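You operate a simulated robot arm through the tools that you are given. There is no shell and no other tool. Be economical: measure what you need, move in short steps, check, and stop when the job is done.

You are at the controls of a simulated robot arm. One attempt, no reset.

JOB
Put things in order on the top of the steel bench. At the end: the silver mesh screen (marked "20") from the top of the steel bench is on the grey old filter plate; the blue cable sample from the top of the steel bench stands where the silver mesh screen stood; the white tape roll stands where the blue cable sample stood; the small teal film roll stands where the white tape roll stood; whatever was shut is shut again. Leave all else as you found it, and nothing knocked over.

Only the result counts: the job must be done as asked and must still hold three seconds after the hand-in. Knocking over, shifting, dropping, spilling or breaking anything else fails it.

ROBOT AND FRAMES
A 7-joint arm with a two-finger parallel gripper, fixed in place. Base frame: the origin is at the foot of the arm, x ahead of it, y to its left, z up; the work surface is at about z = 6. Readings come in mm, degrees, newtons and seconds.
With the tool pointing down near the work surface it reaches from about 240 to 620 mm from the base axis. Its first joint turns from -66.0 to 66.0 degrees. Payload 2.6 kg.
The TCP is the grasp point between the finger pads, 30 mm short of the fingertips. In the tool frame z runs along the fingers and y along their closing line. The gripper opens to 94 mm. The fingers are 28 mm wide and 10 mm thick; the gripper's body (50 by 96 mm) begins 55 mm behind the TCP.
Orientation is that of the tool frame in the base frame, as [roll, pitch, yaw] about the fixed x, y, z axes, in that order (R = Rz(yaw) Ry(pitch) Rx(roll)). With the fingers straight down and closing along the base's y, the tool's x points along the base's -x, its y along +y and its z along -z.

CONTROLS
- The arm moves only by the tool send_rows. Its argument "plan" is a list of rows, each a list of 7 numbers: the opening in per cent of the stroke, from 0 (shut) to 100 (fully open), then the shift along the tool's x, y, z in units of 20 mm (1.0 is 20 mm), then the turn, a rotation vector about the tool's x, y, z in units of 6 degrees (1.0 is 6 degrees). In form: [[gripper, dx, dy, dz, rx, ry, rz], ...]. A call has 1 to 20 rows; each row shifts and turns the commanded pose from where the row before left it, along the tool's axes as they then stand. A call with a number of a shift or a turn outside -1 to 1 is refused whole. A row lasts 0.2 s, in which the tool goes at most 50 mm and 8.6 degrees; a call with a longer step from one row to the next is refused whole, and so is a gripper value outside its range. A pose out of reach is approached as far as the arm can. The call stops where the force on the tool passes 40 N (or 10 N more than at its start, if that is more) or the arm is blocked; 0.2 s more then pass. The fingers move at their own pace (about 72 mm/s each) and stop on an object; they squeeze with about 33 N. The grip force told is the motor's: it shows also when the fingers shut on nothing. Time passes only in rows, and 0.2 s behind the last, so rows that do not move let the fingers close. The reply holds the time, the measured pose of the TCP, the force on the tool along the base axes, the opening and the grip force, in the units named above and with some noise, with the torque about the TCP (base axes, N m) and any sound that the robot's microphone picked up.
- Cameras (640 x 400 px; columns grow to the right, rows downward): "scene" is fixed at [25.7, 432.4, 549.6]; the picture's right is [-0.84, -0.54, 0.00], its down [-0.38, 0.59, -0.71] and it looks along [0.38, -0.60, -0.71] (base axes); focal length 311 px, centre (320, 200). "wrist" rides on the gripper at [76, 14, -102] in the tool frame; the picture's right is [-0.18, 0.98, 0.00], its down [-0.75, -0.14, -0.64] and it looks along [-0.63, -0.12, 0.77] (tool axes); focal length 243 px, centre (320, 200).
- get_image(camera): a new picture of that camera. No time passes.
- probe_pixels(camera, pixels): for up to 12 pixels [column, row] of the newest picture of that camera ("zoom" is the newest enlarged one), the place [x, y, z] in the base frame of the surface seen there, good to about 2 mm. No time passes.
- inspect(camera, box): a new picture of the part [left, top, right, bottom] of that camera's present view, enlarged. No time passes.
- job_done(): hands the job in; it is judged then, once.

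Keep the steps short. Do not move on a guess: measure, check each grasp and each placing, and mend mistakes. In all there are 80 turns and 38 pictures (those below and enlarged ones count). Leave the gripper open and the arm clear of the work at the hand-in unless told otherwise, and finish with a single line.

The tools are called after "Call:" as a command line: name --pt "numbers of a row" for each row, then --argument value for the rest, lists and objects as JSON in quotes. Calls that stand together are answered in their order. send_rows: Moves the arm, as the interface text tells. Its arguments: {"type":"object","properties":{"plan":{"type":"array"}},"required":["plan"]} The other tools are called the same way: get_image (camera) takes a picture; probe_pixels (camera, pixels) gives the place of the surface under pixels of a picture; inspect (camera, box) takes an enlarged picture of a part of a camera's view; job_done () hands the job in.

At the start:

```text
clock: 0.0
tcp_pos: [414.3, 140.2, 264.8]
orientation: [180.0, 0.0, 179.9]
wrist_force: [0.1, 0.2, 0.7]
torque: [0.0, 0.02, 0.0]
grip_width: 93.7
gripper_force: 0.1
```

scene: 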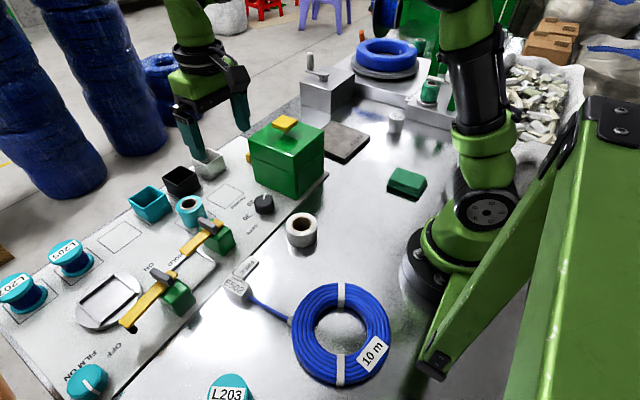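
wrist: 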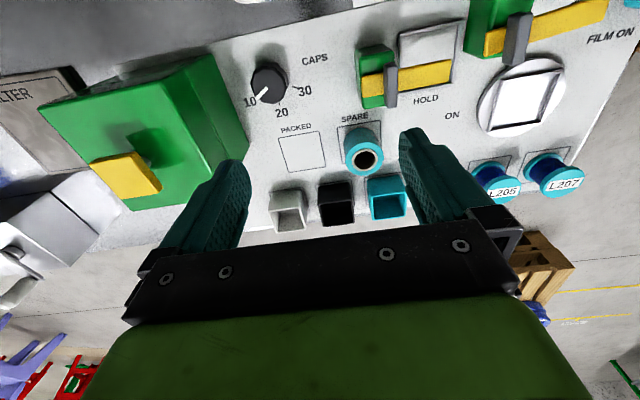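

I see a bench with many items; I enlarge the scene's middle and lower areas to identify the named things.

Call:
inspect --camera "scene" --box '[220, 20, 480, 190]'

Call:
inspect --camera "scene" --box '[100, 140, 340, 300]'

Call:
inspect --camera "scene" --box '[0, 220, 420, 400]'

```text
2.35 times, centred on (350, 105) of scene
```

zoom: 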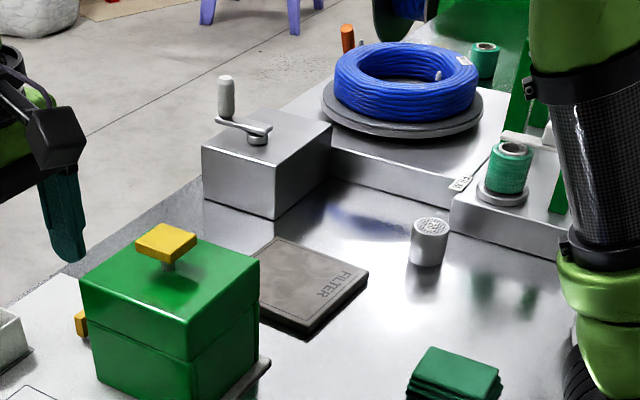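

```text
2.50 times, centred on (220, 220) of scene
```

zoom: 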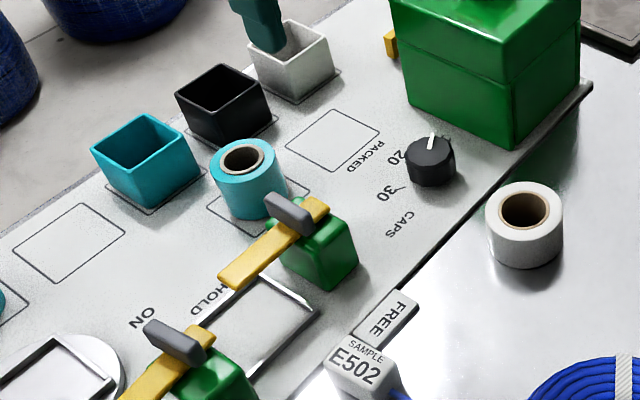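

```text
1.52 times, centred on (210, 310) of scene
```

zoom: 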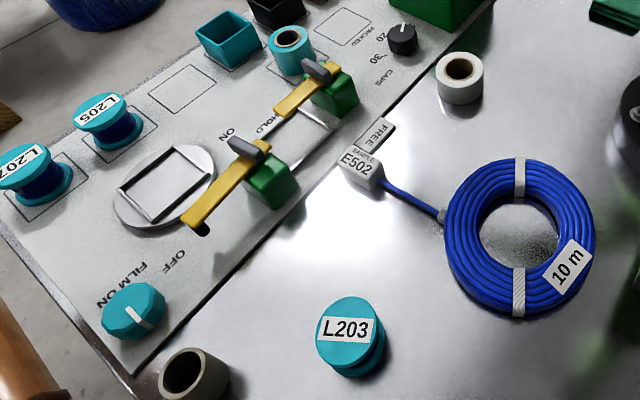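

I zoom further on the small silver cylinder, the coil and its tag, and the teal rolls.

Call:
inspect --camera "scene" --box '[360, 70, 460, 140]'

Call:
inspect --camera "scene" --box '[210, 250, 410, 400]'

Call:
inspect --camera "wrist" --box '[0, 0, 420, 260]'

```text
5.71 times, centred on (410, 105) of scene
```

zoom: 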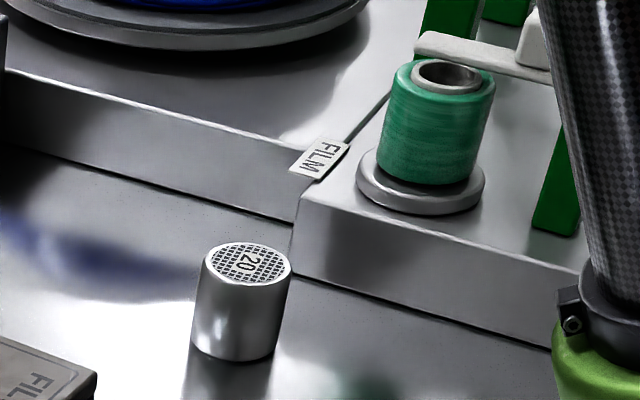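

```text
2.67 times, centred on (310, 325) of scene
```

zoom: 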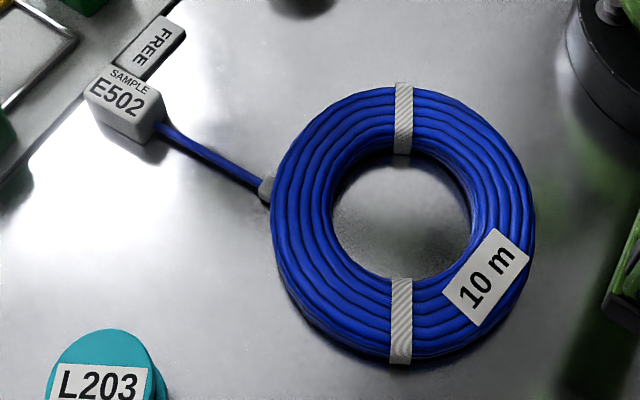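

```text
1.52 times, centred on (210, 130) of wrist
```

zoom: 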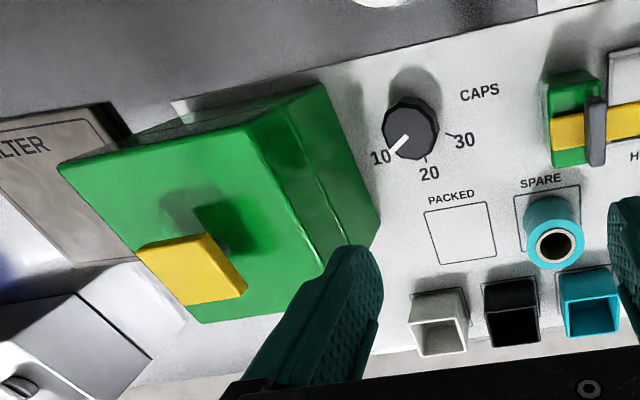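

The silver cylinder at about (397,121) is marked "20". I measure it, the filter plate, the coil and its tag, the tape roll, and the rolls.

Call:
inspect --camera "scene" --box '[320, 70, 480, 200]'

Call:
probe_pixels --camera "scene" --pixels '[[397, 113], [397, 125], [398, 137], [346, 124], [326, 150], [367, 137], [344, 164], [407, 176], [405, 205], [430, 84], [430, 101], [302, 219]]'

Call:
probe_pixels --camera "scene" --pixels '[[340, 292], [340, 372], [297, 335], [386, 330], [342, 335], [240, 283], [262, 306], [233, 293], [247, 268], [309, 316], [231, 384], [190, 205]]'

```text
3.08 times, centred on (400, 135) of scene
```

zoom: 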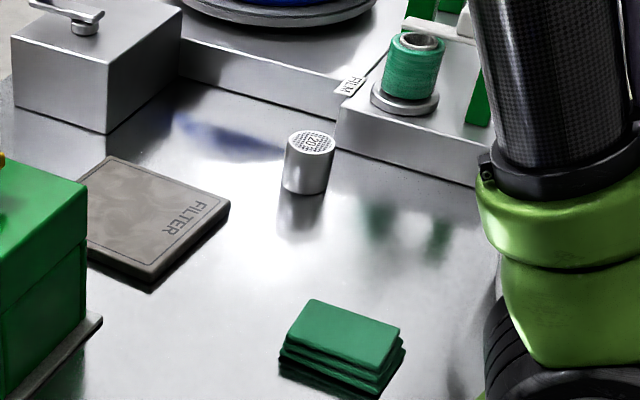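

```text
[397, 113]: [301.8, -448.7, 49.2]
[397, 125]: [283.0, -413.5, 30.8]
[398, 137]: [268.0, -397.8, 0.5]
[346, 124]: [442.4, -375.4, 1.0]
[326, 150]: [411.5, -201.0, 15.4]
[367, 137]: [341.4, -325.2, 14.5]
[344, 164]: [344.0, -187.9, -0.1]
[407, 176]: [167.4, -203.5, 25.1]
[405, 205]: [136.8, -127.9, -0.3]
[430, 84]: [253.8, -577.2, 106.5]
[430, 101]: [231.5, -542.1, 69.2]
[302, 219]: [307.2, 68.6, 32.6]
```

```text
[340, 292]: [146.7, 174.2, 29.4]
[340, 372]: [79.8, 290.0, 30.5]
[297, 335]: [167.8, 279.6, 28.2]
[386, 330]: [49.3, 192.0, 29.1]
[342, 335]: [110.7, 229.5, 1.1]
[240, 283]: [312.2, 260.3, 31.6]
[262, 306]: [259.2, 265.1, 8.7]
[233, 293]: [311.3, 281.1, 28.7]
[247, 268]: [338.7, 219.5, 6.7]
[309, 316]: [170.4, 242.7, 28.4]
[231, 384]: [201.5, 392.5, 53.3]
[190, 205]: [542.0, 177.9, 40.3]
```

I zoom on the E502 block and its lead, to tell what belongs to what.

Call:
inspect --camera "scene" --box '[215, 250, 325, 335]'

Call:
probe_pixels --camera "zoom" --pixels '[[120, 180], [155, 200], [60, 180], [215, 220], [180, 290], [60, 250], [200, 80], [270, 110], [350, 285], [505, 375], [545, 375], [260, 250]]'

```text
4.71 times, centred on (270, 292) of scene
```

zoom: 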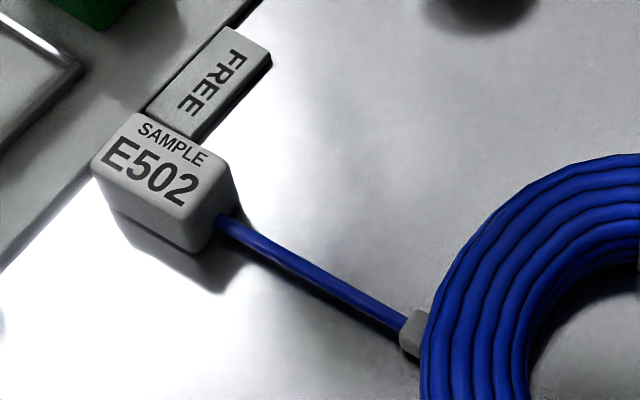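

```text
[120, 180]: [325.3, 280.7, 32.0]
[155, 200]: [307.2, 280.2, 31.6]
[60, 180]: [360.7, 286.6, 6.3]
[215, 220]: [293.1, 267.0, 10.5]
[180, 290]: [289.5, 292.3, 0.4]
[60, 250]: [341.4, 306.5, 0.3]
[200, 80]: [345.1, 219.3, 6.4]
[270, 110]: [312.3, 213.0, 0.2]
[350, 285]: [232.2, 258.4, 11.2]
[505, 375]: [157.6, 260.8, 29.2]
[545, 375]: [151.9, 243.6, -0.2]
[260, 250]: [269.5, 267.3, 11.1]
```

The E502 block and coil look like one piece joined by a lead. I don't yet see any other blue sample, so I raise the arm and move it right, to view the rest of the bench with the wrist camera.

Call:
send_rows --pt "100 0.4 -1 -0.4 0 0 0" --pt "100 0.4 -1 -0.4 0 0 0" --pt "100 0.4 -1 -0.4 0 0 0" --pt "100 0.4 -1 -0.4 0 0 0" --pt "100 0.4 -1 -0.4 0 0 0" --pt "100 0.4 -1 -0.4 0 0 0" --pt "100 0.4 -1 -0.4 0 0 0" --pt "100 0.4 -1 0 0 0 0" --pt "100 0.4 -1 0 0 0 0" --pt "100 0.4 -1 0 0 0 0" --pt "100 0.4 -1 0 0 0 0" --pt "100 0.4 -1 0 0 0 0"

Call:
get_image --camera "wrist"

Call:
get_image --camera "scene"

```text
clock: 2.6
tcp_pos: [316.6, -99.1, 319.9]
orientation: [-180.0, 0.0, -180.0]
wrist_force: [0.6, 0.1, -0.3]
torque: [-0.01, 0.01, 0.01]
grip_width: 93.9
gripper_force: 0.1
```

```text
27 pictures are left
```

wrist: 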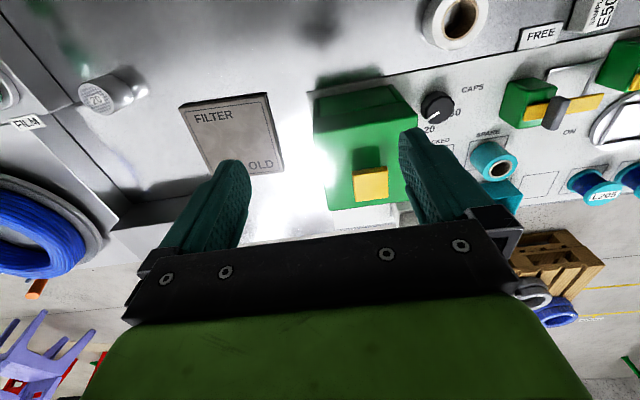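

```text
26 pictures are left
```

scene: 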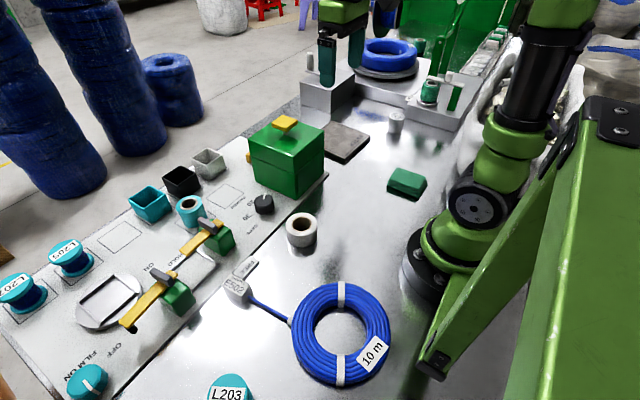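

Nothing else blue is on the bench. I check which roll is "small teal film": I zoom on the back slab's rolls, the SPARE roll, and the slab edges near the screen.

Call:
inspect --camera "scene" --box '[380, 10, 520, 140]'

Call:
inspect --camera "scene" --box '[0, 160, 260, 340]'

Call:
probe_pixels --camera "scene" --pixels '[[380, 99], [410, 115], [430, 127], [450, 132], [428, 80], [420, 90], [440, 92], [190, 198], [180, 207], [203, 207], [190, 215], [178, 200]]'

```text
3.08 times, centred on (450, 75) of scene
```

zoom: 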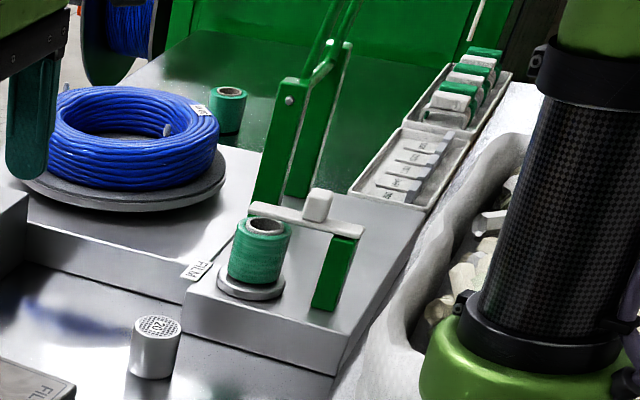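

```text
2.22 times, centred on (130, 250) of scene
```

zoom: 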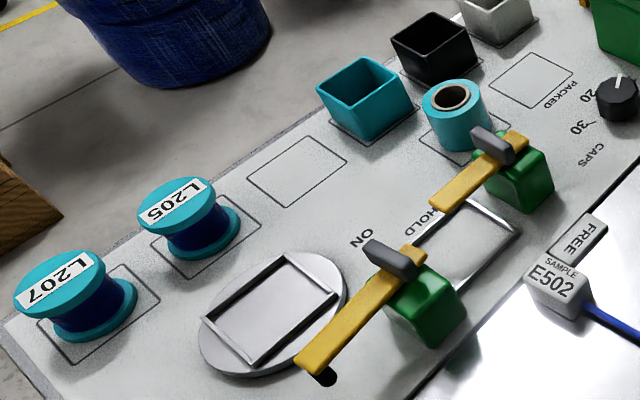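

```text
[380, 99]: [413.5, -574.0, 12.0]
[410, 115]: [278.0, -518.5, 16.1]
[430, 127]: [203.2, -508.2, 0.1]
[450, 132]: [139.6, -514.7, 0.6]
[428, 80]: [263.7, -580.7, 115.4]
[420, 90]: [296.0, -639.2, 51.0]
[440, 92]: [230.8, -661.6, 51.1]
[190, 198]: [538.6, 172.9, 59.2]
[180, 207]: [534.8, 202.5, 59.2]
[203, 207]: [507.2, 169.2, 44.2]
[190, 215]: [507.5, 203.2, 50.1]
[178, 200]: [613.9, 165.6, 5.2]
```

The slab face is at y≈-515, the back rolls are out of reach, so the SPARE roll is the small teal film roll. Now precise positions of the screen and plate.

Call:
inspect --camera "scene" --box '[320, 90, 420, 170]'

Call:
probe_pixels --camera "zoom" --pixels '[[388, 133], [440, 155], [350, 165], [392, 170], [390, 150], [430, 170], [365, 160], [60, 300], [230, 330], [270, 225], [120, 190], [150, 440]]'

Call:
probe_pixels --camera "wrist" --pixels '[[97, 98], [125, 80], [182, 110], [265, 94], [284, 168], [210, 176], [232, 135], [85, 90], [110, 108], [440, 25], [480, 25], [500, 165]]'

```text
5.00 times, centred on (370, 130) of scene
```

zoom: 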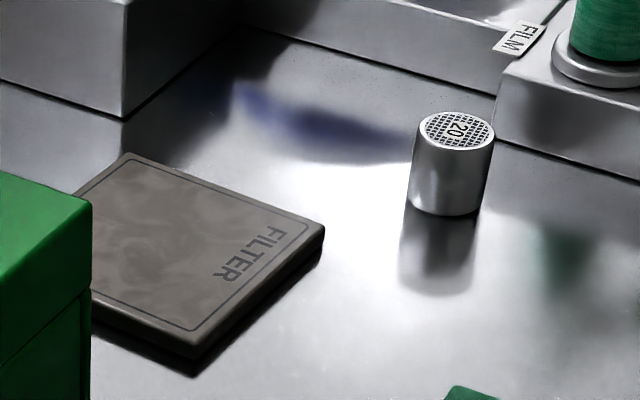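

```text
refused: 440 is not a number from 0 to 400
```

```text
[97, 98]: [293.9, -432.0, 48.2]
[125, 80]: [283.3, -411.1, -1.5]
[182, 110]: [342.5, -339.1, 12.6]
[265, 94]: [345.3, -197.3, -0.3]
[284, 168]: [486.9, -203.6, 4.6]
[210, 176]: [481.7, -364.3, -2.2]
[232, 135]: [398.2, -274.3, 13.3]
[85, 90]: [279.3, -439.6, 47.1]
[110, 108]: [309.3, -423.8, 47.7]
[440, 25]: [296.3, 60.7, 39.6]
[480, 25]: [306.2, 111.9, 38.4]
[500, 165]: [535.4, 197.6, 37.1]
```

Probe the top of the screen in the zoom for centre and edges, and the plate corners.

Call:
probe_pixels --camera "zoom" --pixels '[[456, 131], [420, 131], [491, 133], [456, 115], [453, 147], [448, 195], [195, 355], [125, 155], [318, 228], [100, 300], [200, 250], [230, 340]]'

Call:
probe_pixels --camera "scene" --pixels '[[301, 212], [287, 222], [317, 222], [302, 232], [300, 245], [190, 206], [178, 207], [202, 204], [191, 196], [191, 214], [213, 222], [194, 222]]'

```text
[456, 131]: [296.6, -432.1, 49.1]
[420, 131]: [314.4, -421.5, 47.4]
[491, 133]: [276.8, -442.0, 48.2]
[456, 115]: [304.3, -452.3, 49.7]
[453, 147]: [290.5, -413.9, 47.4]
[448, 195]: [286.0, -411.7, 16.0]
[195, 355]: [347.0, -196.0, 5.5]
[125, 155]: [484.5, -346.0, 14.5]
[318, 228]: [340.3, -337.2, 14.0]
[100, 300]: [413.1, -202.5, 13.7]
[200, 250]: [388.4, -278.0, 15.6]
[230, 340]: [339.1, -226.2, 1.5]
```

```text
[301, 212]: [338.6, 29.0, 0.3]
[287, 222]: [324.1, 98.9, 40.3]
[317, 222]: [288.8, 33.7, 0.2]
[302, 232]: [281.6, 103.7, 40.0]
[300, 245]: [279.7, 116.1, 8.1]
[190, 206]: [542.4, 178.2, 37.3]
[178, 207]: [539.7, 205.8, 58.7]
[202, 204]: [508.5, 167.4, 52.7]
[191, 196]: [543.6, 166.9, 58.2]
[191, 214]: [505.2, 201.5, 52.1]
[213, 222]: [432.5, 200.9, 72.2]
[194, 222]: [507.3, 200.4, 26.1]
```

Screen centre ≈ (296,-432), Ø≈40, height 49. Plate ≈ 340..487 × -346..-197, top z 14. I move above the screen, lowering to about z 200.

Call:
send_rows --pt "75 0.06 -0.98 0 0 0 0" --pt "75 0.06 -0.98 0 0 0 0" --pt "75 0.06 -0.98 0 0 0 0" --pt "75 0.06 -0.98 0 0 0 0" --pt "75 0.06 -0.98 0 0 0 0" --pt "75 0.06 -0.98 0 0 0 0" --pt "75 0.06 -0.98 0 0 0 0" --pt "75 0.06 -0.98 0 0 0 0" --pt "75 0.06 -0.98 0 0 0 0" --pt "75 0.06 -0.98 0.5 0 0 0" --pt "75 0.06 -0.98 0.5 0 0 0" --pt "75 0.06 -0.98 0.5 0 0 0" --pt "75 0.06 -0.98 0.5 0 0 0" --pt "75 0.06 -0.98 0.5 0 0 0" --pt "75 0.06 -0.98 0.5 0 0 0" --pt "75 0.06 -0.98 1 0 0 0" --pt "75 0.06 -0.97 1 0 0 0" --pt "75 0 0 1 0 0 0" --pt "75 0 0 0 0 0 0"

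```text
clock: 6.6
tcp_pos: [295.2, -431.3, 199.5]
orientation: [-179.9, 0.0, 179.9]
wrist_force: [0.8, 0.4, 0.7]
torque: [0.02, -0.01, 0.02]
grip_width: 70.4
gripper_force: 0.0
```

Above the screen. Down 165 mm to z≈34, then close.

Call:
send_rows --pt "75 0 0 1 0 0 0" --pt "75 0 0 1 0 0 0" --pt "75 0 0 1 0 0 0" --pt "75 0 0 1 0 0 0" --pt "75 0 0 1 0 0 0" --pt "75 0 0 1 0 0 0" --pt "75 0 0 1 0 0 0" --pt "75 0 0 0.7 0 0 0" --pt "75 0 0 0.5 0 0 0" --pt "75 0 0 0 0 0 0" --pt "0 0 0 0 0 0 0" --pt "0 0 0 0 0 0 0" --pt "0 0 0 0 0 0 0"

```text
clock: 9.4
tcp_pos: [297.9, -432.7, 36.1]
orientation: [-180.0, 0.0, 179.9]
wrist_force: [0.0, -1.3, 1.2]
torque: [-0.05, 0.0, 0.01]
grip_width: 48.9
gripper_force: 33.4
```

Width 48.9 with grip force 33. I lift by 60 mm and look.

Call:
send_rows --pt "0 0 0 -0.5 0 0 0" --pt "0 0 0 -1 0 0 0" --pt "0 0 0 -1 0 0 0" --pt "0 0 0 -0.5 0 0 0" --pt "0 0 0 0 0 0 0"

Call:
inspect --camera "scene" --box '[300, 20, 460, 140]'

```text
clock: 10.6
tcp_pos: [295.3, -431.7, 95.9]
orientation: [-179.9, 0.1, 180.0]
wrist_force: [0.2, 0.3, -1.7]
torque: [0.0, 0.01, 0.01]
grip_width: 48.6
gripper_force: 33.3
```

```text
3.33 times, centred on (380, 80) of scene
```

zoom: 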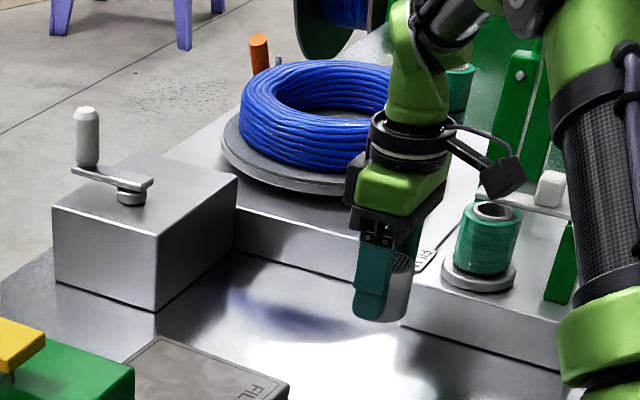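

Held. Now over the plate at about (405,-280), y first.

Call:
send_rows --pt "0 0 1 0 0 0 0" --pt "0 0 1 0 0 0 0" --pt "0 0 1 0 0 0 0" --pt "0 0 1 0 0 0 0" --pt "0 -0.6 1 0 0 0 0" --pt "0 -0.9 1 0 0 0 0" --pt "0 -1 1 0 0 0 0" --pt "0 -1 0.6 0 0 0 0" --pt "0 -1 0 0 0 0 0" --pt "0 -1 0 0 0 0 0" --pt "0 0 0 0.8 0 0 0" --pt "0 0 0 0.8 0 0 0" --pt "0 0 0 0 0 0 0"

Call:
get_image --camera "wrist"

```text
clock: 13.4
tcp_pos: [405.4, -280.8, 64.8]
orientation: [-180.0, 0.0, 179.9]
wrist_force: [-0.5, -0.1, -1.1]
torque: [-0.01, 0.03, 0.0]
grip_width: 48.6
gripper_force: 32.9
```

```text
21 pictures are left
```

wrist: 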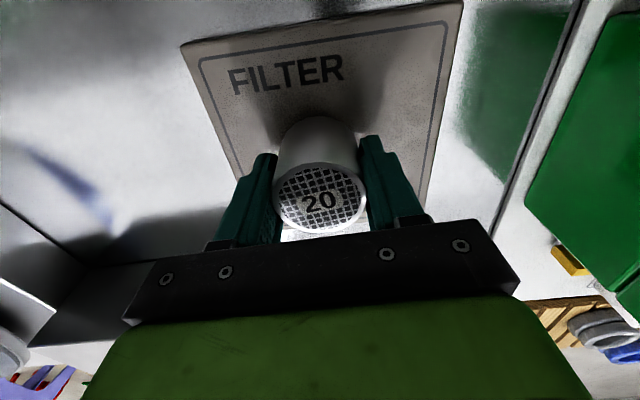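

Over the plate, well inside. Lower 13 mm, then open only a little, and read.

Call:
send_rows --pt "0 0 0 0.3 0 0 0" --pt "0 0 0 0.3 0 0 0" --pt "0 0 0 0.05 0 0 0" --pt "0 0 0 0 0 0 0"

```text
clock: 14.4
tcp_pos: [407.9, -280.9, 49.8]
orientation: [179.9, 0.0, 179.9]
wrist_force: [-0.9, -0.2, -1.4]
torque: [0.01, 0.01, -0.01]
grip_width: 48.1
gripper_force: 33.4
```

No contact yet; creep lower by 2 mm.

Call:
send_rows --pt "0 0 0 0.05 0 0 0" --pt "0 0 0 0.05 0 0 0" --pt "0 0 0 0 0 0 0"

```text
clock: 15.2
tcp_pos: [407.1, -280.3, 49.5]
orientation: [180.0, 0.1, 179.9]
wrist_force: [-4.0, 3.3, 11.6]
torque: [0.1, 0.18, -0.05]
grip_width: 48.5
gripper_force: 32.3
```

Contact (11.6 N). Open to ~75 %, rise, and look.

Call:
send_rows --pt "60 0 0 0 0 0 0" --pt "75 0 0 0 0 0 0" --pt "75 0 0 0 0 0 0" --pt "75 0 0 -0.5 0 0 0" --pt "75 0 0 -1 0 0 0" --pt "75 0 0 -1 0 0 0" --pt "75 0 0 -1 0 0 0" --pt "75 0 0 -1 0 0 0" --pt "75 0 0 -1 0 0 0" --pt "75 0 0 -1 0 0 0" --pt "75 0 0 -1 0 0 0" --pt "75 0 0 -1 0 0 0" --pt "75 0 0 -1 0 0 0"

Call:
get_image --camera "wrist"

```text
clock: 18.0
tcp_pos: [405.8, -280.8, 239.6]
orientation: [-180.0, 0.0, -179.9]
wrist_force: [0.0, 0.2, 0.2]
torque: [-0.01, -0.04, -0.01]
grip_width: 70.5
gripper_force: 0.0
```

```text
20 pictures are left
```

wrist: 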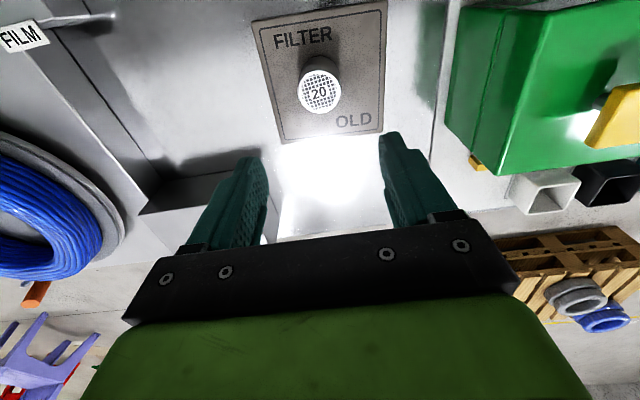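

Screen stands on the plate. Now I travel to above the E502 block at z≈240, going round via smaller x.

Call:
send_rows --pt "100 0.235 1 0 0 0 0" --pt "100 0.235 1 0 0 0 0" --pt "100 0.235 1 0 0 0 0" --pt "100 0.235 1 0 0 0 0" --pt "100 0.235 1 0 0 0 0" --pt "100 0.235 1 0 0 0 0" --pt "100 0.235 1 0 0 0 0" --pt "100 0.235 1 0 0 0 0" --pt "100 0.235 1 0 0 0 0" --pt "100 0.235 1 0 0 0 0" --pt "100 0.235 1 0 0 0 0" --pt "100 0.235 1 0 0 0 0" --pt "100 0.235 1 0 0 0 0" --pt "100 0.235 1 0 0 0 0" --pt "100 0.235 1 0 0 0 0" --pt "100 0.235 1 0 0 0 0" --pt "100 0.235 1 0 0 0 0" --pt "100 0.235 1 0 0 0 0" --pt "100 0.235 1 0 0 0 0" --pt "100 0.235 1 0 0 0 0"

Call:
send_rows --pt "100 0 1 0 0 0 0" --pt "100 0 1 0 0 0 0" --pt "100 0 1 0 0 0 0" --pt "100 0 1 0 0 0 0" --pt "100 0 1 0 0 0 0" --pt "100 0 1 0 0 0 0" --pt "100 0 1 0 0 0 0" --pt "100 0 0 0 0 0 0"

Call:
get_image --camera "wrist"

Call:
probe_pixels --camera "scene" --pixels '[[225, 284], [237, 277], [251, 286], [239, 302], [231, 296], [237, 290], [340, 308], [340, 358], [340, 284], [341, 384], [293, 335], [389, 335]]'

```text
clock: 22.2
tcp_pos: [312.8, 118.1, 239.1]
orientation: [179.9, 0.0, 179.9]
wrist_force: [-0.6, 0.1, 0.1]
torque: [-0.03, -0.03, 0.0]
grip_width: 93.9
gripper_force: 0.0
```

```text
clock: 24.0
tcp_pos: [312.8, 259.8, 237.7]
orientation: [-180.0, 0.0, 179.9]
wrist_force: [-0.4, -0.1, -0.4]
torque: [0.01, 0.01, -0.03]
grip_width: 93.9
gripper_force: 0.1
```

```text
19 pictures are left
```

wrist: 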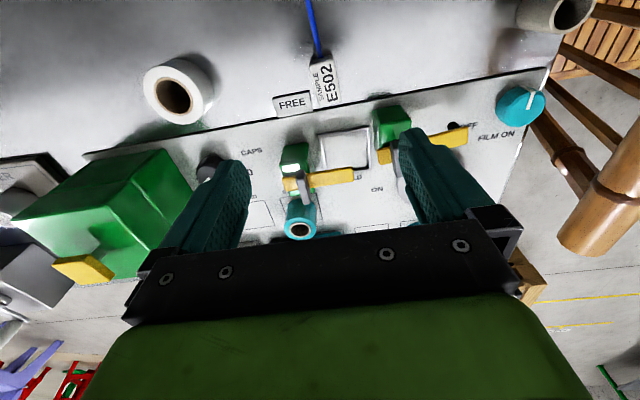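

```text
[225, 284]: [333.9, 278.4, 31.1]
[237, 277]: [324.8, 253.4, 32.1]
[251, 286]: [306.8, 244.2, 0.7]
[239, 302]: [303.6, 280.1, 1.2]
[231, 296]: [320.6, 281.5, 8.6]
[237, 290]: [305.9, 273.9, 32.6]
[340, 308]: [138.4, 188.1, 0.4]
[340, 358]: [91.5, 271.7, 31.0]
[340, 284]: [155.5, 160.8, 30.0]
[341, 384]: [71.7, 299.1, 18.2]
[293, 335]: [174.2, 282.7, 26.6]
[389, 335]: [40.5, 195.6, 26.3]
```

I zoom on the block with the wrist camera to get its centre and turn.

Call:
inspect --camera "wrist" --box '[240, 0, 400, 120]'

Call:
probe_pixels --camera "zoom" --pixels '[[285, 265], [365, 245], [310, 415], [395, 390], [340, 330], [295, 215], [315, 200], [260, 60], [140, 380], [270, 370], [140, 450], [290, 440]]'

```text
3.33 times, centred on (320, 60) of wrist
```

zoom: 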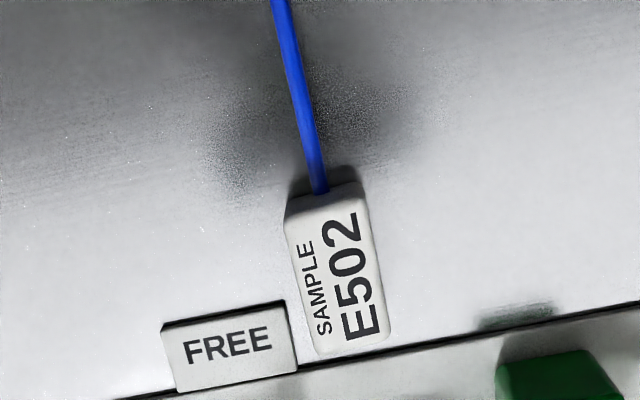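

```text
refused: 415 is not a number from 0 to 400
```

Call:
probe_pixels --camera "zoom" --pixels '[[292, 222], [358, 200], [325, 346], [382, 330], [338, 275], [310, 180], [285, 50], [290, 320], [292, 360], [175, 335], [182, 380], [320, 190]]'

```text
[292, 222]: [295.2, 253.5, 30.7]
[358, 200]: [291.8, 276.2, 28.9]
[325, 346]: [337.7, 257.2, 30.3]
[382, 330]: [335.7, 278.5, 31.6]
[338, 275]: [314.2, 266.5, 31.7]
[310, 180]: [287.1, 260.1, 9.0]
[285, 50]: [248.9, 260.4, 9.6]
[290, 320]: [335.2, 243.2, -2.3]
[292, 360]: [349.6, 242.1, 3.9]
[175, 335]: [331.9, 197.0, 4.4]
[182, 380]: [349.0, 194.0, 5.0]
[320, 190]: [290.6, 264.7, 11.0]
```

Block centre ≈ (315,266), 28 wide in y. I come down at x≈308 (clear of the FREE plate, z 36), close gently, and lift only 4 mm to feel what follows.

Call:
send_rows --pt "60 0.2 0.31 1 0 0 0" --pt "60 0 0 1 0 0 0" --pt "60 0 0 1 0 0 0" --pt "60 0 0 1 0 0 0" --pt "60 0 0 1 0 0 0" --pt "60 0 0 1 0 0 0" --pt "60 0 0 1 0 0 0" --pt "60 0 0 1 0 0 0" --pt "60 0 0 1 0 0 0" --pt "60 0 0 0.5 0 0 0" --pt "60 0 0 0.4 0 0 0" --pt "60 0 0 0 0 0 0" --pt "0 0 0 0 0 0 0" --pt "0 0 0 0 0 0 0" --pt "0 0 0 0 0 0 0"

Call:
send_rows --pt "0 0 0 -0.1 0 0 0" --pt "0 0 0 -0.1 0 0 0" --pt "0 0 0 0 0 0 0"

Call:
inspect --camera "scene" --box '[200, 220, 420, 400]'

```text
clock: 27.2
tcp_pos: [308.5, 265.3, 40.1]
orientation: [-180.0, 0.0, -180.0]
wrist_force: [-0.1, 0.4, 0.0]
torque: [0.02, 0.01, -0.02]
grip_width: 29.1
gripper_force: 33.8
```

```text
clock: 28.0
tcp_pos: [309.6, 264.8, 44.6]
orientation: [-180.0, 0.0, 179.9]
wrist_force: [-0.5, 0.8, -0.5]
torque: [-0.01, -0.03, -0.04]
grip_width: 28.8
gripper_force: 32.8
```

```text
2.22 times, centred on (310, 310) of scene
```

zoom: 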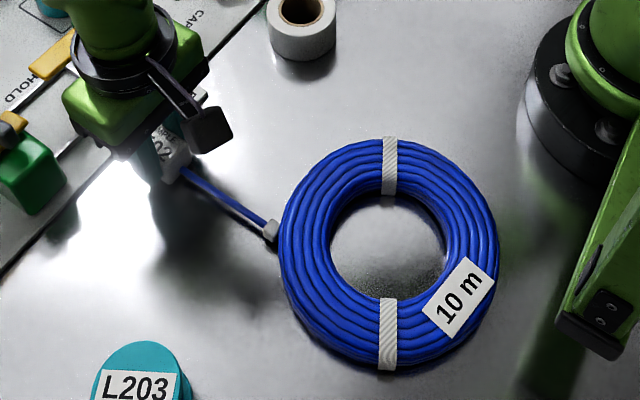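

It lifts with almost no load and the coil does not stir. I lift 40 mm more and look at the lead.

Call:
send_rows --pt "0 0 0 -0.5 0 0 0" --pt "0 0 0 -0.5 0 0 0" --pt "0 0 0 -0.5 0 0 0" --pt "0 0 0 -0.5 0 0 0" --pt "0 0 0 0 0 0 0"

Call:
inspect --camera "scene" --box '[200, 220, 420, 400]'

Call:
probe_pixels --camera "zoom" --pixels '[[390, 165], [388, 350], [270, 232], [460, 300], [225, 200], [240, 210]]'

```text
clock: 29.2
tcp_pos: [307.6, 265.0, 84.4]
orientation: [-180.0, 0.0, 180.0]
wrist_force: [0.4, 0.5, -0.1]
torque: [0.01, 0.02, 0.02]
grip_width: 29.2
gripper_force: 33.4
```

```text
2.22 times, centred on (310, 310) of scene
```

zoom: 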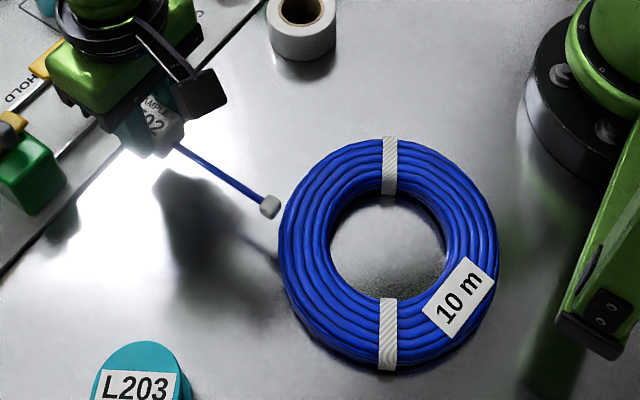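

```text
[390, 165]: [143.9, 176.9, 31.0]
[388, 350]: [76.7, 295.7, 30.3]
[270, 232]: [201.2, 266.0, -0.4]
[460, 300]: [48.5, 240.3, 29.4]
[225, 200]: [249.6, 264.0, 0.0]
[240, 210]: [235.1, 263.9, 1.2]
```

The sample is the block with a stiff 110 mm lead and end cap, separate from the coil. I raise it to z≈225, move x slightly outward and carry across.

Call:
send_rows --pt "0 0 0 -1 0 0 0" --pt "0 0 0 -1 0 0 0" --pt "0 0 0 -1 0 0 0" --pt "0 0 0 -1 0 0 0" --pt "0 0 0 -1 0 0 0" --pt "0 0 0 -1 0 0 0" --pt "0 -0.8 0 -1 0 0 0" --pt "0 -0.8 0 0 0 0 0" --pt "0 0 -1 0 0 0 0" --pt "0 0 -1 0 0 0 0" --pt "0 0 -1 0 0 0 0" --pt "0 0 -1 0 0 0 0" --pt "0 0 -1 0 0 0 0" --pt "0 0 -1 0 0 0 0" --pt "0 0 -1 0 0 0 0" --pt "0 0 -1 0 0 0 0" --pt "0 0 -1 0 0 0 0" --pt "0 0 -1 0 0 0 0" --pt "0 0 -1 0 0 0 0" --pt "0 0 -1 0 0 0 0"

Call:
send_rows --pt "0 0 -1 0 0 0 0" --pt "0 0 -1 0 0 0 0" --pt "0 0 -1 0 0 0 0" --pt "0 0 -1 0 0 0 0" --pt "0 0 -1 0 0 0 0" --pt "0 0 -1 0 0 0 0" --pt "0 0 -1 0 0 0 0" --pt "0 0 -1 0 0 0 0" --pt "0 0 -1 0 0 0 0" --pt "0 0 -1 0 0 0 0" --pt "0 0 -1 0 0 0 0" --pt "0 0 -1 0 0 0 0" --pt "0 0 -1 0 0 0 0" --pt "0 0.2 -1 0 0 0 0" --pt "0 0.4 -1 0 0 0 0" --pt "0 0.4 -1 0 0 0 0" --pt "0 0.4 -1 0 0 0 0" --pt "0 0.4 -1 0 0 0 0" --pt "0 0.4 -1 0 0 0 0" --pt "0 0.4 -1 0 0 0 0"

```text
clock: 33.4
tcp_pos: [340.8, 25.8, 225.4]
orientation: [-180.0, 0.1, 179.8]
wrist_force: [-0.1, 0.5, -0.9]
torque: [0.02, 0.0, 0.0]
grip_width: 29.1
gripper_force: 33.4
```

```text
clock: 37.6
tcp_pos: [288.2, -374.4, 223.4]
orientation: [180.0, 0.0, 179.8]
wrist_force: [0.0, 0.0, -0.3]
torque: [0.02, 0.01, 0.03]
grip_width: 28.8
gripper_force: 32.9
```

Still held. 58 mm more in y, then down to z≈46 and look.

Call:
send_rows --pt "0 0 -1 0 0 0 0" --pt "0 0 -1 0 0 0 0" --pt "0 0 -0.92 0 0 0 0" --pt "0 0 0 1 0 0 0" --pt "0 0 0 1 0 0 0" --pt "0 0 0 1 0 0 0" --pt "0 0 0 1 0 0 0" --pt "0 0 0 1 0 0 0" --pt "0 0 0 1 0 0 0" --pt "0 0 0 1 0 0 0" --pt "0 0 0 1 0 0 0" --pt "0 0 0 0.7 0 0 0" --pt "0 0 0 0 0 0 0"

Call:
inspect --camera "scene" --box '[340, 40, 500, 170]'

```text
clock: 40.4
tcp_pos: [288.1, -432.1, 50.2]
orientation: [-179.9, 0.0, 180.0]
wrist_force: [0.6, -0.4, -1.2]
torque: [-0.02, 0.0, -0.02]
grip_width: 29.1
gripper_force: 32.6
```

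```text
3.08 times, centred on (420, 105) of scene
```

zoom: 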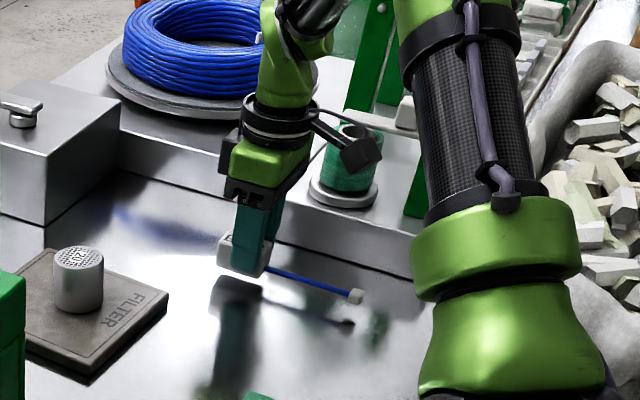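

Clear all round. Creep down 9 mm.

Call:
send_rows --pt "0 0 0 0.15 0 0 0" --pt "0 0 0 0.15 0 0 0" --pt "0 0 0 0.1 0 0 0" --pt "0 0 0 0.05 0 0 0" --pt "0 0 0 0 0 0 0"

```text
clock: 41.6
tcp_pos: [288.2, -432.2, 42.2]
orientation: [180.0, 0.0, 179.9]
wrist_force: [0.7, 0.2, -0.5]
torque: [-0.01, 0.03, 0.04]
grip_width: 28.7
gripper_force: 32.5
```

Call:
send_rows --pt "0 0 0 0.05 0 0 0" --pt "0 0 0 0.05 0 0 0" --pt "0 0 0 0 0 0 0"

```text
clock: 42.4
tcp_pos: [287.9, -432.3, 40.5]
orientation: [-179.9, 0.1, 179.9]
wrist_force: [-1.4, 1.9, 8.0]
torque: [0.1, 0.08, 0.03]
grip_width: 29.3
gripper_force: 32.9
```

Contact (8 N). Open to 60 %, rise straight, and look.

Call:
send_rows --pt "45 0 0 0 0 0 0" --pt "60 0 0 0 0 0 0" --pt "60 0 0 0 0 0 0" --pt "60 0 0 -0.5 0 0 0" --pt "60 0 0 -1 0 0 0" --pt "60 0 0 -1 0 0 0" --pt "60 0 0 -1 0 0 0" --pt "60 0 0 -1 0 0 0" --pt "60 0 0 -1 0 0 0" --pt "60 0 0 -1 0 0 0" --pt "60 0 0 -1 0 0 0" --pt "60 0 0 -1 0 0 0" --pt "60 0 0 -1 0 0 0" --pt "60 0 0 0 0 0 0"

Call:
inspect --camera "wrist" --box '[200, 0, 440, 150]'

Call:
probe_pixels --camera "zoom" --pixels '[[320, 150], [340, 200], [290, 180], [320, 60]]'

```text
clock: 45.4
tcp_pos: [288.7, -433.0, 230.2]
orientation: [179.9, 0.0, 180.0]
wrist_force: [0.7, 0.4, 0.1]
torque: [-0.02, 0.01, -0.01]
grip_width: 56.5
gripper_force: 0.1
```

```text
2.67 times, centred on (320, 75) of wrist
```

zoom: 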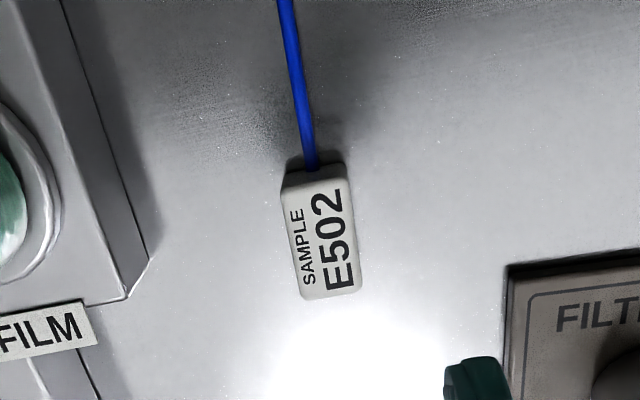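

```text
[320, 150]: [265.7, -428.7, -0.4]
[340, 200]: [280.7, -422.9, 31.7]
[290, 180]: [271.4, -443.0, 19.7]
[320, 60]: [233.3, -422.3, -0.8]
```

Call:
probe_pixels --camera "zoom" --pixels '[[291, 196], [343, 184], [308, 294], [356, 284], [324, 240]]'

Call:
send_rows --pt "70 0 1 0 0 0 0" --pt "70 0 1 0 0 0 0" --pt "70 0 1 0 0 0 0" --pt "70 0 1 0 0 0 0" --pt "70 0 1 0 0 0 0" --pt "70 0 1 0 0 0 0" --pt "70 0 1 0 0 0 0" --pt "70 0 1 0 0 0 0" --pt "70 0 1 0 0 0 0" --pt "70 0 1 0 0 0 0" --pt "70 0 1 0 0 0 0" --pt "70 0 1 0 0 0 0" --pt "70 0 1 0 0 0 0" --pt "70 0 1 0 0 0 0" --pt "70 0 1 0 0 0 0" --pt "70 0 1 0 0 0 0" --pt "70 0 1 0 0 0 0" --pt "70 0 1 0 0 0 0" --pt "70 0 1 0 0 0 0" --pt "70 0 1 0 0 0 0"

Call:
send_rows --pt "100 0 1 0 0 0 0" --pt "100 0 1 0 0 0 0" --pt "100 0 1 0 0 0 0" --pt "100 -0.3 1 0 0 0 0" --pt "100 -0.3 1 0 0 0 0" --pt "100 -0.3 0 0 0 0 0" --pt "100 0 0 0 0 0 0"

Call:
get_image --camera "wrist"

```text
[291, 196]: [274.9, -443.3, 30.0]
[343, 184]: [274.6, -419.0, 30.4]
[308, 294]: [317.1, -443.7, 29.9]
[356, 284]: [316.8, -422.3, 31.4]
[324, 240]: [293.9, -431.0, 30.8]
```

```text
clock: 49.6
tcp_pos: [288.7, -32.5, 229.1]
orientation: [179.9, 0.0, 179.9]
wrist_force: [-0.2, -0.4, 0.5]
torque: [0.02, -0.06, 0.02]
grip_width: 65.8
gripper_force: 0.1
```

```text
clock: 51.2
tcp_pos: [305.5, 67.4, 228.6]
orientation: [180.0, 0.0, 179.9]
wrist_force: [-0.8, -0.9, 0.6]
torque: [-0.03, 0.01, 0.03]
grip_width: 93.9
gripper_force: 0.0
```

```text
13 pictures are left
```

wrist: 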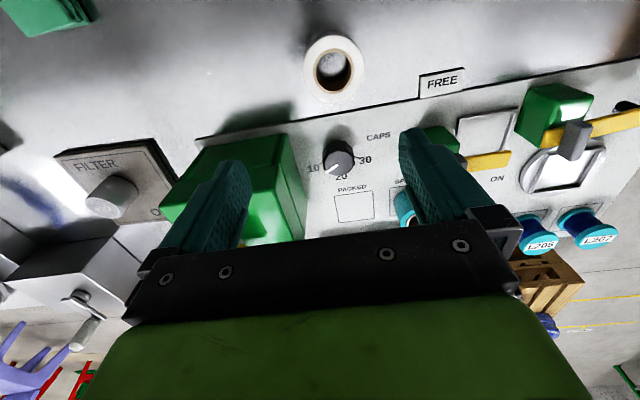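

Sample centre (296,-432): exact. Now the white roll at image (335,68): I measure its rim.

Call:
probe_pixels --camera "wrist" --pixels '[[307, 70], [361, 67], [334, 40], [333, 97], [318, 48], [351, 48], [317, 90], [352, 88]]'

```text
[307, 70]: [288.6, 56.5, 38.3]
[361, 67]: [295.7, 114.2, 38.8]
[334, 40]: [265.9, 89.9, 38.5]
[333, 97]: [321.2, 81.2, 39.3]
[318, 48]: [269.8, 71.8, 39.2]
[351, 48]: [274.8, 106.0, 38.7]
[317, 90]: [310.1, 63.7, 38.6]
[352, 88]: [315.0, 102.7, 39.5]
```

Roll centre ≈ (292.5,85.5), Ø≈60, top z 39. The FREE plate is close to the target spot, so I measure its edges.

Call:
inspect --camera "wrist" --box '[380, 40, 540, 130]'

Call:
probe_pixels --camera "zoom" --pixels '[[165, 140], [325, 112], [175, 230], [338, 195], [340, 180], [330, 120], [360, 150], [400, 190], [400, 205], [500, 175], [250, 120], [250, 150]]'

```text
4.00 times, centred on (460, 85) of wrist
```

zoom: 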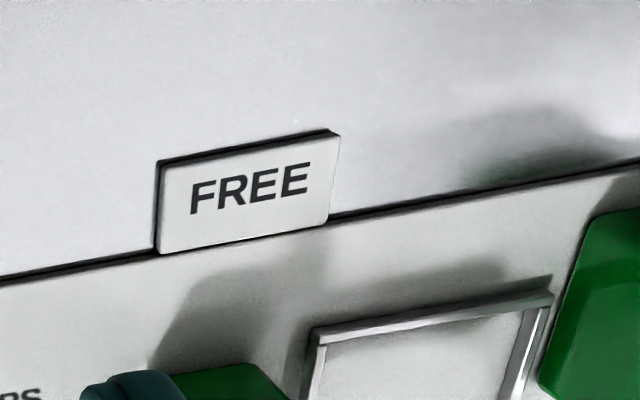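

```text
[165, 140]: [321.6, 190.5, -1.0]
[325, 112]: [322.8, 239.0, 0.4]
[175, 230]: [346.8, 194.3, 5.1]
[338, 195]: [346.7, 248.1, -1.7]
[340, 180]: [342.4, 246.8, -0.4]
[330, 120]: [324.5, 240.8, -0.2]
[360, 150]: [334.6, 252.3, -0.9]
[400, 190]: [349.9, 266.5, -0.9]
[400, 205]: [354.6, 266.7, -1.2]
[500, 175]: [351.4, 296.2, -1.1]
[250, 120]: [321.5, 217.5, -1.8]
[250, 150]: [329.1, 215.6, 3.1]
```

The FREE plate's corner is near (328,244), so I will set the roll a few mm aside. Now down on the roll: TCP to (292.5,85.5,38), then close.

Call:
send_rows --pt "100 0.65 0.905 0 0 0 0" --pt "100 0 0 1 0 0 0" --pt "100 0 0 1 0 0 0" --pt "100 0 0 1 0 0 0" --pt "100 0 0 1 0 0 0" --pt "100 0 0 1 0 0 0" --pt "100 0 0 1 0 0 0" --pt "100 0 0 1 0 0 0" --pt "100 0 0 1 0 0 0" --pt "100 0 0 1 0 0 0" --pt "100 0 0 0.5 0 0 0" --pt "100 0 0 0 0 0 0" --pt "0 0 0 0 0 0 0" --pt "0 0 0 0 0 0 0" --pt "0 0 0 0 0 0 0"

Call:
send_rows --pt "0 0 0 -0.5 0 0 0" --pt "0 0 0 -1 0 0 0" --pt "0 0 0 -1 0 0 0" --pt "0 0 0 -1 0 0 0" --pt "0 0 0 0 0 0 0"

Call:
get_image --camera "wrist"

```text
clock: 54.4
tcp_pos: [294.7, 84.5, 39.9]
orientation: [-180.0, 0.0, 179.9]
wrist_force: [0.7, 0.1, 0.0]
torque: [0.02, 0.03, 0.01]
grip_width: 66.3
gripper_force: 33.4
```

```text
clock: 55.6
tcp_pos: [294.5, 85.3, 109.5]
orientation: [-179.9, 0.0, -180.0]
wrist_force: [0.2, 0.0, -0.9]
torque: [0.04, 0.01, -0.03]
grip_width: 66.5
gripper_force: 32.8
```

```text
11 pictures are left
```

wrist: 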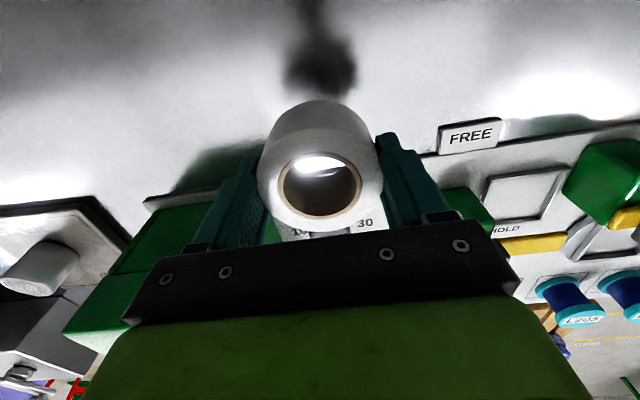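

Roll held, Ø≈66. To clear the FREE corner, roll centre goes to (311,272), i.e. TCP (313,272). Carry at z 110, down to 55.

Call:
send_rows --pt "0 -0.0925 0.9335 0 0 0 0" --pt "0 -0.0925 0.9335 0 0 0 0" --pt "0 -0.0925 0.9335 0 0 0 0" --pt "0 -0.0925 0.9335 0 0 0 0" --pt "0 -0.0925 0.9335 0 0 0 0" --pt "0 -0.0925 0.9335 0 0 0 0" --pt "0 -0.0925 0.9335 0 0 0 0" --pt "0 -0.0925 0.9335 0 0 0 0" --pt "0 -0.0925 0.9335 0 0 0 0" --pt "0 -0.0925 0.9335 0 0 0 0" --pt "0 0 0 1 0 0 0" --pt "0 0 0 1 0 0 0" --pt "0 0 0 0.75 0 0 0" --pt "0 0 0 0 0 0 0"

Call:
get_image --camera "scene"

```text
clock: 58.6
tcp_pos: [312.7, 272.9, 55.5]
orientation: [-180.0, 0.0, 179.9]
wrist_force: [0.9, 1.2, -0.6]
torque: [0.0, -0.03, -0.02]
grip_width: 65.6
gripper_force: 32.8
```

```text
10 pictures are left
```

scene: 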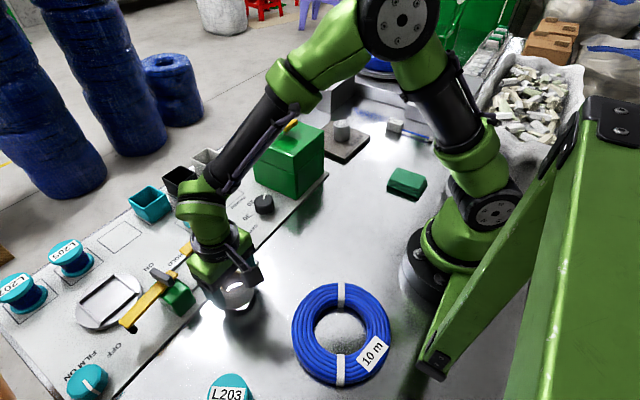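

Lower 13 mm, then creep.

Call:
send_rows --pt "0 0 0 0.3 0 0 0" --pt "0 0 0 0.3 0 0 0" --pt "0 0 0 0.1 0 0 0" --pt "0 0 0 0 0 0 0"

Call:
send_rows --pt "0 0 0 0.05 0 0 0" --pt "0 0 0 0.05 0 0 0" --pt "0 0 0 0 0 0 0"

```text
clock: 59.6
tcp_pos: [312.8, 273.3, 40.2]
orientation: [180.0, 0.1, 179.9]
wrist_force: [-0.7, 0.1, -0.9]
torque: [-0.01, 0.01, -0.01]
grip_width: 66.0
gripper_force: 33.0
```

```text
clock: 60.4
tcp_pos: [313.2, 271.9, 39.5]
orientation: [180.0, 0.1, 179.9]
wrist_force: [-4.6, -4.0, 18.8]
torque: [-0.53, 0.35, -0.04]
grip_width: 65.7
gripper_force: 33.4
```

Contact at the same level as it was picked (on the bench, not on the FREE plate). Open, rise, look.

Call:
send_rows --pt "80 0 0 0 0 0 0" --pt "85 0 0 0 0 0 0" --pt "85 0 0 0 0 0 0" --pt "85 0 0 -0.5 0 0 0" --pt "85 0 0 -1 0 0 0" --pt "85 0 0 -1 0 0 0" --pt "85 0 0 -1 0 0 0" --pt "85 0 0 -1 0 0 0" --pt "85 0 0 -1 0 0 0" --pt "85 0 0 -1 0 0 0" --pt "85 0 0 -1 0 0 0" --pt "85 0 0 -1 0 0 0" --pt "85 0 0 -1 0 0 0" --pt "85 0 0 0 0 0 0"

Call:
inspect --camera "wrist" --box '[220, 0, 420, 125]'

Call:
probe_pixels --camera "zoom" --pixels '[[290, 190], [380, 190], [335, 140], [335, 245], [240, 320], [275, 290]]'

```text
clock: 63.4
tcp_pos: [313.0, 272.4, 229.7]
orientation: [-179.9, 0.0, -179.9]
wrist_force: [-0.4, 0.7, -1.3]
torque: [0.0, 0.02, 0.0]
grip_width: 79.9
gripper_force: 0.0
```

```text
3.20 times, centred on (320, 62) of wrist
```

zoom: 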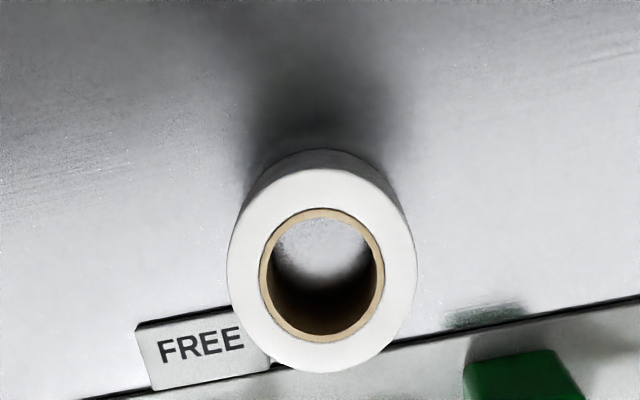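

```text
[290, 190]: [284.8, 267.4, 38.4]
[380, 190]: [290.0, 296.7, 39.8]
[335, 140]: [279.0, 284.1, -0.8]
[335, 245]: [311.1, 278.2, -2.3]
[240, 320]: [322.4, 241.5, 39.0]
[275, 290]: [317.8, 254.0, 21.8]
```

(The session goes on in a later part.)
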